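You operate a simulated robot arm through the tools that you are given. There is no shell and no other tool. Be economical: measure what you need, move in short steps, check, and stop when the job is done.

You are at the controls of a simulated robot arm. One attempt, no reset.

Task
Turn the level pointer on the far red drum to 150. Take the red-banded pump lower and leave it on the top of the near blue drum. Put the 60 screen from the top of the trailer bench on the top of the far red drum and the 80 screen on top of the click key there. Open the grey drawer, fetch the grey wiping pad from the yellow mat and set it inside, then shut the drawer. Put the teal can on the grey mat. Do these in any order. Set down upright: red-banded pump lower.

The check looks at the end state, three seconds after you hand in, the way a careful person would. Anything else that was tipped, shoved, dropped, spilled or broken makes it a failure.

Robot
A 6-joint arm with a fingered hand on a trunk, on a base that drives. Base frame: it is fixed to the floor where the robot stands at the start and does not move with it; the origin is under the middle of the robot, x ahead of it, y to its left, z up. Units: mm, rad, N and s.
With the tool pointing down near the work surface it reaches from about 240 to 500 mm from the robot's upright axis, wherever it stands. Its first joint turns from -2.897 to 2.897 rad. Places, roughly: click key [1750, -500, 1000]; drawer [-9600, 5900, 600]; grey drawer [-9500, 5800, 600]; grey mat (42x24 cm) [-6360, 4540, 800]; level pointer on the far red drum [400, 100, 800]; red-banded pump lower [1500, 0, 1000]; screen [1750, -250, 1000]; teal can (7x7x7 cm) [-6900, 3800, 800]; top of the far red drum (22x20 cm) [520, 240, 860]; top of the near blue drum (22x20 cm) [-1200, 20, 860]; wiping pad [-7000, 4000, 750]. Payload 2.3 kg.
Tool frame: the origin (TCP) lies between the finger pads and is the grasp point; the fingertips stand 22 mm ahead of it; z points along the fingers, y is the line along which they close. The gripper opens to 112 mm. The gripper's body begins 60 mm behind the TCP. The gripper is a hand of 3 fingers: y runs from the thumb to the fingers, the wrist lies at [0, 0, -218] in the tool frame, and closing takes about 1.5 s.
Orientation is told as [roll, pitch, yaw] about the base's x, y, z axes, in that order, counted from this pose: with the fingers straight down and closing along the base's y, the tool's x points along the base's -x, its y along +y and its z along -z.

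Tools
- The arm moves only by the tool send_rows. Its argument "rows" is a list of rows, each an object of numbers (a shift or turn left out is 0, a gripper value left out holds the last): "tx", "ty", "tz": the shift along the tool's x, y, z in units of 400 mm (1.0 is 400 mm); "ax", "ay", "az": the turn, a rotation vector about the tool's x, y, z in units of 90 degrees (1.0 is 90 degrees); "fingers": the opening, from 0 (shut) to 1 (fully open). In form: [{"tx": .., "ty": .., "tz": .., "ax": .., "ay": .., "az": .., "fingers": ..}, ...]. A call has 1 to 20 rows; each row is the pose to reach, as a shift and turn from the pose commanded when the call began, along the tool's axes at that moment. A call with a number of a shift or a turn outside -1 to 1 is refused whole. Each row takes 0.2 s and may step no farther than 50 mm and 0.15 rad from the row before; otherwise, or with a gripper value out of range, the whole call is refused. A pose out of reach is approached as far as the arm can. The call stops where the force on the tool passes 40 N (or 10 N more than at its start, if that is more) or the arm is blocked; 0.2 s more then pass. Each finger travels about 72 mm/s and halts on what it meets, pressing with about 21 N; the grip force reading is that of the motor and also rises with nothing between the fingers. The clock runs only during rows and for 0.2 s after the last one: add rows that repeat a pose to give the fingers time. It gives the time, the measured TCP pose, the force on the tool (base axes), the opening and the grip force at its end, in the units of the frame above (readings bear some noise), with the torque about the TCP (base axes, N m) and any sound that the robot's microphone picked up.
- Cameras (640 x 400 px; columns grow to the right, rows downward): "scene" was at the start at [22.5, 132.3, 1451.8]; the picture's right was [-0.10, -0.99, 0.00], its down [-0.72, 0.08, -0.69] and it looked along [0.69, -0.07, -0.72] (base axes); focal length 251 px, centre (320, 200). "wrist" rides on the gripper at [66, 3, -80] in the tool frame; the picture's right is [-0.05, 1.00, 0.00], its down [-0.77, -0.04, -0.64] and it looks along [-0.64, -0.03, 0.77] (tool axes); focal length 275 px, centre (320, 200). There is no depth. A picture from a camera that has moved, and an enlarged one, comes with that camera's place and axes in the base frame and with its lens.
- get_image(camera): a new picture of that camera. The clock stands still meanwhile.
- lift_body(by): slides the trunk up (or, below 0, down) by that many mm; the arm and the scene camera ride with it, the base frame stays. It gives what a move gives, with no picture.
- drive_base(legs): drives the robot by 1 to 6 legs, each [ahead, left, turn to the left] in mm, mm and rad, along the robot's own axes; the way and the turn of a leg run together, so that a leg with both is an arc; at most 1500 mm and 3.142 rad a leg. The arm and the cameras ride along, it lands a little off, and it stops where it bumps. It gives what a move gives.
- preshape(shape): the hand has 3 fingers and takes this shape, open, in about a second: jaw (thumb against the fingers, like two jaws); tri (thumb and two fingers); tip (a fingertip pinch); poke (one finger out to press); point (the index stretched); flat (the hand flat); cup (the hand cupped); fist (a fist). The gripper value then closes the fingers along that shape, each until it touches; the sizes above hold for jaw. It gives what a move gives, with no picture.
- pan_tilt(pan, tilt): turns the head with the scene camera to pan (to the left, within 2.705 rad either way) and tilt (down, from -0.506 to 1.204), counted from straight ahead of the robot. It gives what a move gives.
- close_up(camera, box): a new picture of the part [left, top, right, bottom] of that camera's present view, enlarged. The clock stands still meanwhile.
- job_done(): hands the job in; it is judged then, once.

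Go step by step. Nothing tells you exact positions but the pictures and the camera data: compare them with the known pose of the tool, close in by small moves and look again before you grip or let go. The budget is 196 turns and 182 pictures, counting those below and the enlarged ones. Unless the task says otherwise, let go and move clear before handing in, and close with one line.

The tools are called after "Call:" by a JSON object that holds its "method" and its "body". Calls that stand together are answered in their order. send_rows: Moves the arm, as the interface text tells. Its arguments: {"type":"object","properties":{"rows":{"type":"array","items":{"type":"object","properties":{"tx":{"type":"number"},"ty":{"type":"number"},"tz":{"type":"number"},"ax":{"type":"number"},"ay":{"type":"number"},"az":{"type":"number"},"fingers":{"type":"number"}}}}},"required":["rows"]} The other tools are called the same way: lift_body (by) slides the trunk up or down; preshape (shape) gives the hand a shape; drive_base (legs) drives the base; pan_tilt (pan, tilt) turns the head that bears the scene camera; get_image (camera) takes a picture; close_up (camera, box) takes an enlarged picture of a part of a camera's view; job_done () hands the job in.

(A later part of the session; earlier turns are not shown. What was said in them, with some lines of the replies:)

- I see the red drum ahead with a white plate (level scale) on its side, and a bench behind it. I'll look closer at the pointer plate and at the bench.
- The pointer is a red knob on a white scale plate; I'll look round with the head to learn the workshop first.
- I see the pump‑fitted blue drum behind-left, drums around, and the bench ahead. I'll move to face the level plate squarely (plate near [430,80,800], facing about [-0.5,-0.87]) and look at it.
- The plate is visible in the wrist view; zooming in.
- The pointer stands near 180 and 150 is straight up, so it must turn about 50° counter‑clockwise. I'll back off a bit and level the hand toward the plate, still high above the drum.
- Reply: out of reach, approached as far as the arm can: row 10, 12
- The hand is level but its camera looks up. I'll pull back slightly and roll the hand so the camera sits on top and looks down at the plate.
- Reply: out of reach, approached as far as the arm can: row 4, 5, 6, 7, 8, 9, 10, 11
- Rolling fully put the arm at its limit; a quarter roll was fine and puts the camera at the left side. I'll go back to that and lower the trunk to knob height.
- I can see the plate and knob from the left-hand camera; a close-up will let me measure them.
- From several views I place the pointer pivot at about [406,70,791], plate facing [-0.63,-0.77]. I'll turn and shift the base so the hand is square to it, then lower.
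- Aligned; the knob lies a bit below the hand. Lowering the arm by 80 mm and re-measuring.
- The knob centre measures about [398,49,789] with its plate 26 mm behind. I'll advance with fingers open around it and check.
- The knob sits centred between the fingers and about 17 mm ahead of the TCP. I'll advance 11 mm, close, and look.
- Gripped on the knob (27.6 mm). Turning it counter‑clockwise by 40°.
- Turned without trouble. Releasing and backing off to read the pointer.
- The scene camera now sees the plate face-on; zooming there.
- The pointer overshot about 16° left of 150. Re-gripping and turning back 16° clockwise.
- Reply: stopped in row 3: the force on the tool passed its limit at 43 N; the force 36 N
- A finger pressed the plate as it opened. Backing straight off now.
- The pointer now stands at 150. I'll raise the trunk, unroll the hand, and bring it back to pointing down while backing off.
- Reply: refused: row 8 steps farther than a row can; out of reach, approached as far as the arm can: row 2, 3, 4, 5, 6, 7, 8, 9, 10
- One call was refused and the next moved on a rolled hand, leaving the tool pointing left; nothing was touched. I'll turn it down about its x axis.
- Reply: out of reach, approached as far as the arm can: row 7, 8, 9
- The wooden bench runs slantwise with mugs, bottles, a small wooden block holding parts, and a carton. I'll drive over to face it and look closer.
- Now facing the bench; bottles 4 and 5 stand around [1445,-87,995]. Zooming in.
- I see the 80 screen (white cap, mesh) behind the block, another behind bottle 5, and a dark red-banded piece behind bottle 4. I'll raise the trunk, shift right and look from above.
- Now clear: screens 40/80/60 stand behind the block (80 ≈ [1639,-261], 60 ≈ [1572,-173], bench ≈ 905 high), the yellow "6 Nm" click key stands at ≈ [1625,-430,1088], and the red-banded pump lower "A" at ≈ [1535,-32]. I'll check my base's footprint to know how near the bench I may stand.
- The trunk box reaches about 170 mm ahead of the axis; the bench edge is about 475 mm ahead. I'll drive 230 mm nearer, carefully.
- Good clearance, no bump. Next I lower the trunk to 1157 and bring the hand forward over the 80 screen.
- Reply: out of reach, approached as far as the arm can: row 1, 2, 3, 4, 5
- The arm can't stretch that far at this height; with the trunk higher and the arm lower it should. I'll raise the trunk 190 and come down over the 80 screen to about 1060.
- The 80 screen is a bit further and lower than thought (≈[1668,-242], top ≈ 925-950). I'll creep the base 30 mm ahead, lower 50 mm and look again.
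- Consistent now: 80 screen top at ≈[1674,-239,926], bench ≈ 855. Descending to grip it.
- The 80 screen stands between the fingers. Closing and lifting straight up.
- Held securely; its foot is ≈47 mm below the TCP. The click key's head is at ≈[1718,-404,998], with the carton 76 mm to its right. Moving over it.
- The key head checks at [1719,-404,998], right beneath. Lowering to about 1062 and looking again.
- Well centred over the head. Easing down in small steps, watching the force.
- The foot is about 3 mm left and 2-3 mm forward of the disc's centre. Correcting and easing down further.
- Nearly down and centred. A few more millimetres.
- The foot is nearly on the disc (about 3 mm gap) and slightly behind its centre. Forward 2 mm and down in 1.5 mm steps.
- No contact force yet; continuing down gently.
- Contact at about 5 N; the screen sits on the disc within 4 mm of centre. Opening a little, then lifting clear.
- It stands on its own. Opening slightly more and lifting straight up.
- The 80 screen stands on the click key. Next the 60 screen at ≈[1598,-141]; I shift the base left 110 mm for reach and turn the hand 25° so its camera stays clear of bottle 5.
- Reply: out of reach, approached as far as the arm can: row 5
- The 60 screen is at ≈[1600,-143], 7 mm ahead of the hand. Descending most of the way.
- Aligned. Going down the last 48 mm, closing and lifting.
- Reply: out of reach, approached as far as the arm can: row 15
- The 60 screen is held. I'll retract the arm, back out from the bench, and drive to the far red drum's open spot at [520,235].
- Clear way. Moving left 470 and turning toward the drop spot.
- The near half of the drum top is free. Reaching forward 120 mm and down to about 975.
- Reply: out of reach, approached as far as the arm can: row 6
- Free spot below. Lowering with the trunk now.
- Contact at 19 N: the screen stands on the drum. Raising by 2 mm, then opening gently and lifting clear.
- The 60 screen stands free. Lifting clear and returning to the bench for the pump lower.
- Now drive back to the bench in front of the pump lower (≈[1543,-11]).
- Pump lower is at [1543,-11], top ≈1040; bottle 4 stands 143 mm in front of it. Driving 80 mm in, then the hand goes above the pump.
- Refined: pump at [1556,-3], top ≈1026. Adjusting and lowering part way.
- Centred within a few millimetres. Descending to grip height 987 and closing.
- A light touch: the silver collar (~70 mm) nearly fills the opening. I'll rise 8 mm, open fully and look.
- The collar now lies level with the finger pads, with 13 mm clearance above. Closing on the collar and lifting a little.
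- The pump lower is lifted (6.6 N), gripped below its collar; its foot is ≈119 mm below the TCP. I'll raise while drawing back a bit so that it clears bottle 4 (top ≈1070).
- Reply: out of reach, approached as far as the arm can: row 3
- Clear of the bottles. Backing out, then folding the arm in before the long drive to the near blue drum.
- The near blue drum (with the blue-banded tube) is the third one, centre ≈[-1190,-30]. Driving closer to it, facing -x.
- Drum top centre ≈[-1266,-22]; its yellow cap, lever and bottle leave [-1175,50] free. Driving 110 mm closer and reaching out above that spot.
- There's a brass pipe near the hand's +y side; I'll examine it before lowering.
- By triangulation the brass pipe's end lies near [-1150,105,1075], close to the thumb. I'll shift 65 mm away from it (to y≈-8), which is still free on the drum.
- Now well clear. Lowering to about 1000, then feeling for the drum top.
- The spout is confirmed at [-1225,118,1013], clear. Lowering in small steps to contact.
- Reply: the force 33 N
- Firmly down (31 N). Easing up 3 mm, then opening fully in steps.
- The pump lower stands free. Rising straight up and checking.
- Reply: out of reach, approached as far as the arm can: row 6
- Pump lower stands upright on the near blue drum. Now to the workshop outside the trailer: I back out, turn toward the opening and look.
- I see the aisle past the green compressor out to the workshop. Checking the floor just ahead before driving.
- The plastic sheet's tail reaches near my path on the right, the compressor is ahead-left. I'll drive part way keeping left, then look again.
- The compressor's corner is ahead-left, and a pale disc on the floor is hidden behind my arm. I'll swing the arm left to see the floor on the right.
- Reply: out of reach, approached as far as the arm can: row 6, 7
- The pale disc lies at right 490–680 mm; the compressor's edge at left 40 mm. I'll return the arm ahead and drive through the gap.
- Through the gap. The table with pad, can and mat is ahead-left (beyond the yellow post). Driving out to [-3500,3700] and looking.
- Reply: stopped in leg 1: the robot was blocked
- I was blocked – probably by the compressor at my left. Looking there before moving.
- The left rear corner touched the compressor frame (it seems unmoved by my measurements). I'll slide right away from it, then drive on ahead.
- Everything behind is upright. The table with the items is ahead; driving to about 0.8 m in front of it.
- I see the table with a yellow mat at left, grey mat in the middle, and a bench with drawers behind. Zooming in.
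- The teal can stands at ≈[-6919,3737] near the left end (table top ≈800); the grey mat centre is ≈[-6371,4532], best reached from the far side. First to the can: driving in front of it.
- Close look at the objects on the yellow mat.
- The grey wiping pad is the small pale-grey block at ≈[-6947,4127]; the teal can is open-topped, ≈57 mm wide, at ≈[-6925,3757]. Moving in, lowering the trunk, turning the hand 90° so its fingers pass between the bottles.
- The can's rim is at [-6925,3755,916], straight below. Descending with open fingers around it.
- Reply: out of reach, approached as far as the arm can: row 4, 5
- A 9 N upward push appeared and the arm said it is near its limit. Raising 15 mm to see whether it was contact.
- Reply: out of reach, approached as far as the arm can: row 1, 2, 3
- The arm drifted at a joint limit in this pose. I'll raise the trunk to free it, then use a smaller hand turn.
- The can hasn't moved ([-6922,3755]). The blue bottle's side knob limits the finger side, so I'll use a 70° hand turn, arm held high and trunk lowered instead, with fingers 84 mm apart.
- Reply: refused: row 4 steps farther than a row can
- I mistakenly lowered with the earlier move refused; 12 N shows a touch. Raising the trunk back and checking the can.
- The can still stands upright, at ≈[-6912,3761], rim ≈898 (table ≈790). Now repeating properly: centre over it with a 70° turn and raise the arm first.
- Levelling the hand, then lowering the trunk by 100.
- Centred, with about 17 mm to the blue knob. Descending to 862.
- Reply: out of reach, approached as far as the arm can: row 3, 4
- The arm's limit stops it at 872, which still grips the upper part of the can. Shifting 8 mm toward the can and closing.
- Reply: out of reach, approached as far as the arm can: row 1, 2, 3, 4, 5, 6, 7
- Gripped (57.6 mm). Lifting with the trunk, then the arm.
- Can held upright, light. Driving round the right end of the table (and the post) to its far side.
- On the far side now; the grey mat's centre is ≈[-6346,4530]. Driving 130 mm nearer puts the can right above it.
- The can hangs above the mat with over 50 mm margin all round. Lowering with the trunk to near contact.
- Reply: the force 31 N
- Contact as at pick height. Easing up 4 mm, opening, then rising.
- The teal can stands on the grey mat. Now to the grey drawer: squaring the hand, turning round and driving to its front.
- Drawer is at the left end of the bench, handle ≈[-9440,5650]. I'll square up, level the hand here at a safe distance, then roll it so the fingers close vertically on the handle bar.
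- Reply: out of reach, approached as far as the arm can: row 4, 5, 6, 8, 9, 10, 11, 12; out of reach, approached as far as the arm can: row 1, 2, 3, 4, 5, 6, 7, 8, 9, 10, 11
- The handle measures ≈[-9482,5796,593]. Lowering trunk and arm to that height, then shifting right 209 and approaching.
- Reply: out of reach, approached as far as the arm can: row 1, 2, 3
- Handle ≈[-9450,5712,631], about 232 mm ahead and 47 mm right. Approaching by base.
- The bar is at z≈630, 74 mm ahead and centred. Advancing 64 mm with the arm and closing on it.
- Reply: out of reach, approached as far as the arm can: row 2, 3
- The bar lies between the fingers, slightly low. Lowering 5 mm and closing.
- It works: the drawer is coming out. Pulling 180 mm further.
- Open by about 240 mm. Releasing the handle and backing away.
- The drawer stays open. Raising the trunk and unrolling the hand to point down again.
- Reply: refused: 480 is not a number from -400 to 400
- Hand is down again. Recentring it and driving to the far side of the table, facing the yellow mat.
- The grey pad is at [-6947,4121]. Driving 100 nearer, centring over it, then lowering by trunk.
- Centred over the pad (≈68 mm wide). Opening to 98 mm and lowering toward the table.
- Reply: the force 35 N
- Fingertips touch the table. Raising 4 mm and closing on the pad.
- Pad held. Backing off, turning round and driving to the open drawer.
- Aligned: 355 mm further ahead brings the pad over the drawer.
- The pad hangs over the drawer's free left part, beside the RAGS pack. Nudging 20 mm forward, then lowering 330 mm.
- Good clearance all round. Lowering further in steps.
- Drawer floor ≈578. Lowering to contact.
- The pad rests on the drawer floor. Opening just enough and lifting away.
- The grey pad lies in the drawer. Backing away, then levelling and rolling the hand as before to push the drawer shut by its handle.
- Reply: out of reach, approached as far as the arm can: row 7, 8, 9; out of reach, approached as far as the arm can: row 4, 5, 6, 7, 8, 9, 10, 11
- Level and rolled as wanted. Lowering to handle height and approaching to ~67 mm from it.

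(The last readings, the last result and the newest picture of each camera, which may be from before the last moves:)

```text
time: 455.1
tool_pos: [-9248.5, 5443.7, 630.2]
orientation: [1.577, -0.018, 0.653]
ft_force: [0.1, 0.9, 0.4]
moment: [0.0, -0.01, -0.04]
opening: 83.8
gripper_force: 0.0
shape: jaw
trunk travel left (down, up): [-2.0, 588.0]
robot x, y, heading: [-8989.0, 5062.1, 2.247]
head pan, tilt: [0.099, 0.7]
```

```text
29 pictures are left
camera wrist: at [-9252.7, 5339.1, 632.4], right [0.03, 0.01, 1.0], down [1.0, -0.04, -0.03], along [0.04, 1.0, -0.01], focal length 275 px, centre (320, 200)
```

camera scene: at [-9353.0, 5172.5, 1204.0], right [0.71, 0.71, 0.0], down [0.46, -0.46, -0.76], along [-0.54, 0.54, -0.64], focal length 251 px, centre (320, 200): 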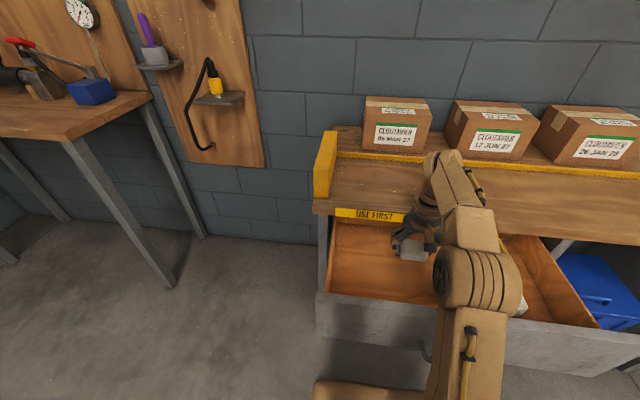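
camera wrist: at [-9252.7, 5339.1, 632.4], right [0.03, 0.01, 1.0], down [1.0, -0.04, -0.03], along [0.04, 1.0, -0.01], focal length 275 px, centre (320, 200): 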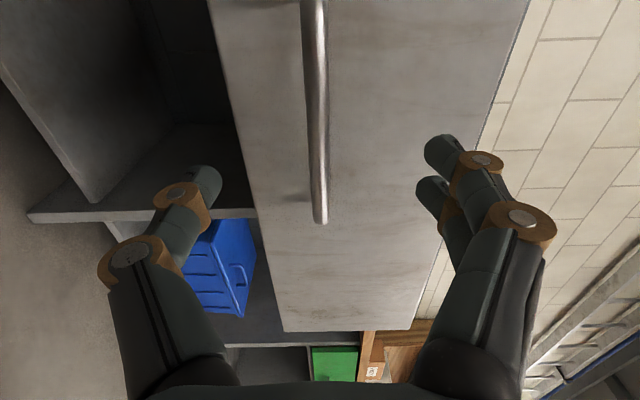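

Bar right ahead (≈76 mm). Moving onto it, closing, and pushing the drawer in.

Call:
{"method": "drive_base", "body": {"legs": [[66, 0, 0]]}}

Call:
{"method": "send_rows", "body": {"rows": [{"fingers": 0.0}, {}, {}, {}, {}, {}, {}]}}

Call:
{"method": "drive_base", "body": {"legs": [[200, 0, 0]]}}

Call:
{"method": "get_image", "body": {"camera": "scene"}}

```text
time: 456.1
tool_pos: [-9290.4, 5493.9, 631.1]
orientation: [1.576, -0.017, 0.653]
ft_force: [1.2, 0.4, 0.3]
moment: [-0.05, -0.02, 0.0]
opening: 83.6
gripper_force: 0.0
shape: jaw
trunk travel left (down, up): [-2.0, 588.0]
robot x, y, heading: [-9029.5, 5114.1, 2.242]
head pan, tilt: [0.099, 0.7]
```

```text
time: 457.7
tool_pos: [-9290.0, 5495.2, 630.1]
orientation: [1.574, -0.017, 0.652]
ft_force: [-0.5, 1.6, -8.6]
moment: [0.06, 0.02, 0.0]
opening: 0.2
gripper_force: 21.3
shape: jaw
trunk travel left (down, up): [-2.0, 588.0]
robot x, y, heading: [-9029.2, 5114.1, 2.24]
head pan, tilt: [0.099, 0.7]
```

```text
time: 459.3
tool_pos: [-9414.8, 5651.8, 629.9]
orientation: [1.577, -0.017, 0.652]
ft_force: [0.5, 3.2, -2.5]
moment: [0.04, 0.02, 0.09]
opening: 0.1
gripper_force: 20.8
shape: jaw
trunk travel left (down, up): [-2.0, 588.0]
robot x, y, heading: [-9155.1, 5273.2, 2.246]
head pan, tilt: [0.099, 0.7]
```

```text
28 pictures are left
camera scene: at [-9283.7, 5197.2, 1087.9], right [0.72, 0.7, 0.0], down [0.45, -0.46, -0.76], along [-0.53, 0.55, -0.64], focal length 251 px, centre (320, 200)
```

scene: 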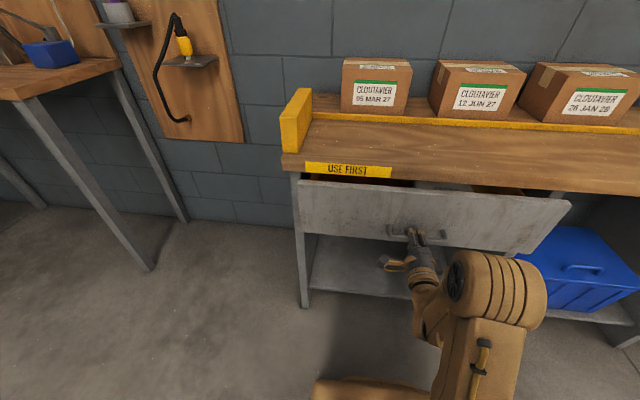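

Almost shut: about 42 mm remain. Pushing 40 mm, then checking.

Call:
{"method": "drive_base", "body": {"legs": [[40, 0, 0]]}}

Call:
{"method": "get_image", "body": {"camera": "scene"}}

```text
time: 460.2
tool_pos: [-9439.2, 5682.9, 629.3]
orientation: [1.578, -0.018, 0.654]
ft_force: [-0.4, 3.2, -2.8]
moment: [0.04, 0.01, 0.01]
opening: 0.0
gripper_force: 21.2
shape: jaw
trunk travel left (down, up): [-2.0, 588.0]
robot x, y, heading: [-9179.6, 5300.6, 2.246]
head pan, tilt: [0.099, 0.7]
```

```text
27 pictures are left
camera scene: at [-9308.8, 5228.8, 1088.0], right [0.72, 0.7, 0.0], down [0.45, -0.46, -0.76], along [-0.53, 0.55, -0.64], focal length 251 px, centre (320, 200)
```

scene: 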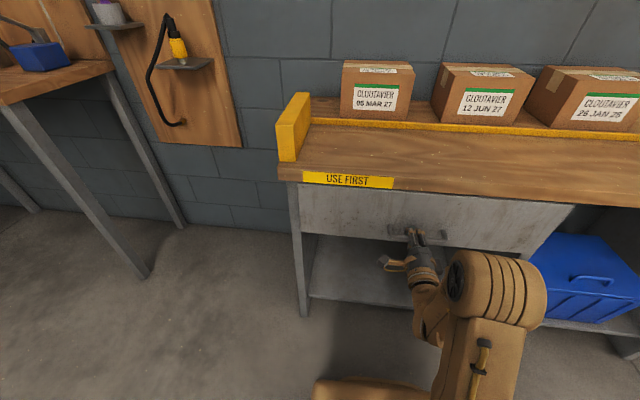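

Looks shut to within millimetres. Pressing gently with the arm to seat it, watching the force.

Call:
{"method": "send_rows", "body": {"rows": [{"tz": 0.01}, {"tz": 0.02}, {"tz": 0.03}, {"tz": 0.04}]}}

Call:
{"method": "close_up", "body": {"camera": "scene", "box": [270, 150, 590, 350]}}

```text
time: 461.2
tool_pos: [-9447.6, 5692.4, 631.1]
orientation: [1.576, -0.017, 0.651]
ft_force: [23.6, -23.7, -9.0]
moment: [0.04, 0.02, -0.07]
opening: 0.1
gripper_force: 21.7
shape: jaw
trunk travel left (down, up): [-2.0, 588.0]
robot x, y, heading: [-9181.0, 5302.7, 2.24]
head pan, tilt: [0.099, 0.7]
```

```text
2.00 times, centred on (430, 250) of scene
camera zoom: at [-9306.1, 5225.7, 1088.0], right [0.72, 0.7, 0.0], down [0.45, -0.46, -0.77], along [-0.54, 0.55, -0.64], focal length 502 px, centre (100, 100)
```

zoom: 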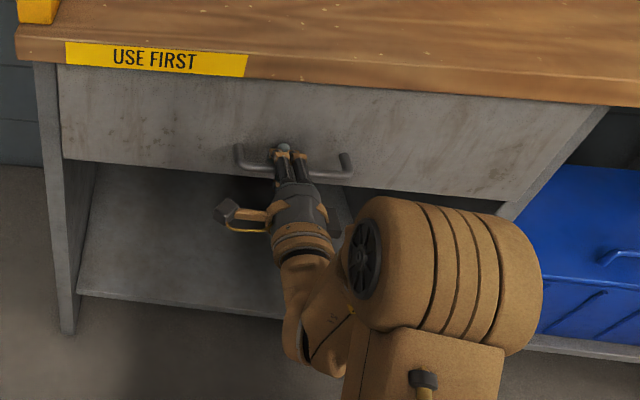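

Seated firmly (33 N resistance). Opening the fingers and backing straight off.

Call:
{"method": "send_rows", "body": {"rows": [{"fingers": 0.2}, {"fingers": 0.4}, {"fingers": 0.6}, {"fingers": 0.7}, {"fingers": 0.7}, {"fingers": 0.7}]}}

Call:
{"method": "drive_base", "body": {"legs": [[-250, 0, 0]]}}

Call:
{"method": "get_image", "body": {"camera": "scene"}}

Call:
{"method": "get_image", "body": {"camera": "wrist"}}

```text
time: 462.2
tool_pos: [-9445.6, 5689.5, 631.8]
orientation: [1.577, -0.018, 0.654]
ft_force: [34.5, -45.7, -2.0]
moment: [0.14, 0.14, -0.08]
opening: 59.2
gripper_force: 0.0
shape: jaw
trunk travel left (down, up): [-2.0, 588.0]
robot x, y, heading: [-9176.9, 5302.4, 2.24]
head pan, tilt: [0.099, 0.7]
stopped in row 5: the force on the tool passed its limit at 47 N (the readings are from after the stop); the commanded pose is now the measured one
```

```text
time: 464.0
tool_pos: [-9293.2, 5495.9, 629.6]
orientation: [1.572, -0.017, 0.656]
ft_force: [1.2, -0.3, -0.2]
moment: [-0.04, 0.02, 0.03]
opening: 78.0
gripper_force: 0.2
shape: jaw
trunk travel left (down, up): [-2.0, 588.0]
robot x, y, heading: [-9023.6, 5104.1, 2.25]
head pan, tilt: [0.099, 0.7]
```

```text
25 pictures are left
camera scene: at [-9150.4, 5030.2, 1087.9], right [0.71, 0.7, 0.0], down [0.45, -0.46, -0.76], along [-0.54, 0.55, -0.64], focal length 251 px, centre (320, 200)
```

scene: 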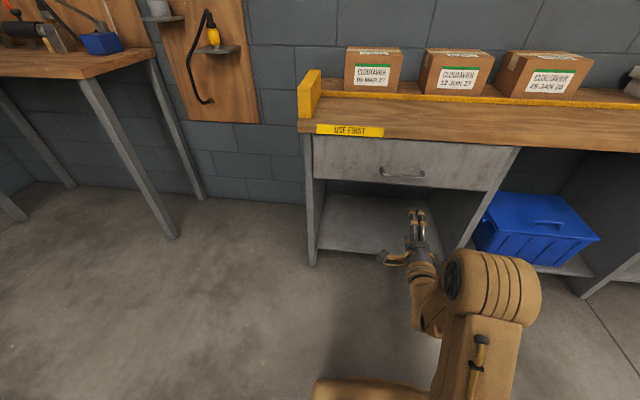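

```text
24 pictures are left
camera wrist: at [-9296.6, 5391.5, 632.3], right [0.03, 0.01, 1.0], down [1.0, -0.03, -0.03], along [0.03, 1.0, -0.02], focal length 275 px, centre (320, 200)
```

wrist: 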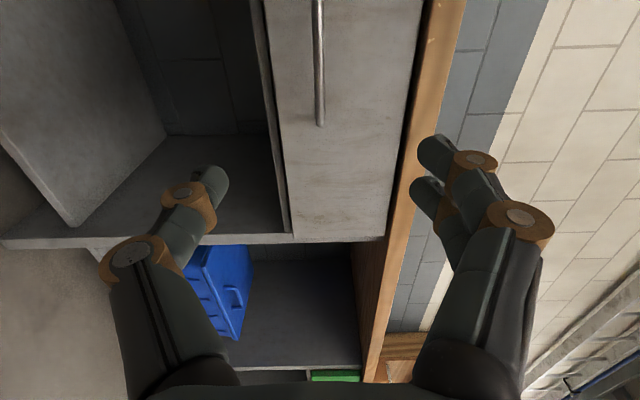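

The drawer is shut with the pad inside, the hand is clear, and the other items were upright when I last saw them. Handing in now.

Call:
{"method": "job_done", "body": {}}

```text
The job is handed in.
```

I've handed the job in with every task done. The level pointer is at 150, the pump lower stands upright on the near blue drum, and the 60 screen is on the far red drum. The 80 screen is on the click key, the grey pad is in the shut drawer, and the teal can is on the grey mat. On the way out my base bumped the green compressor's frame; from the pictures it looks unmoved, to within a few centimetres.
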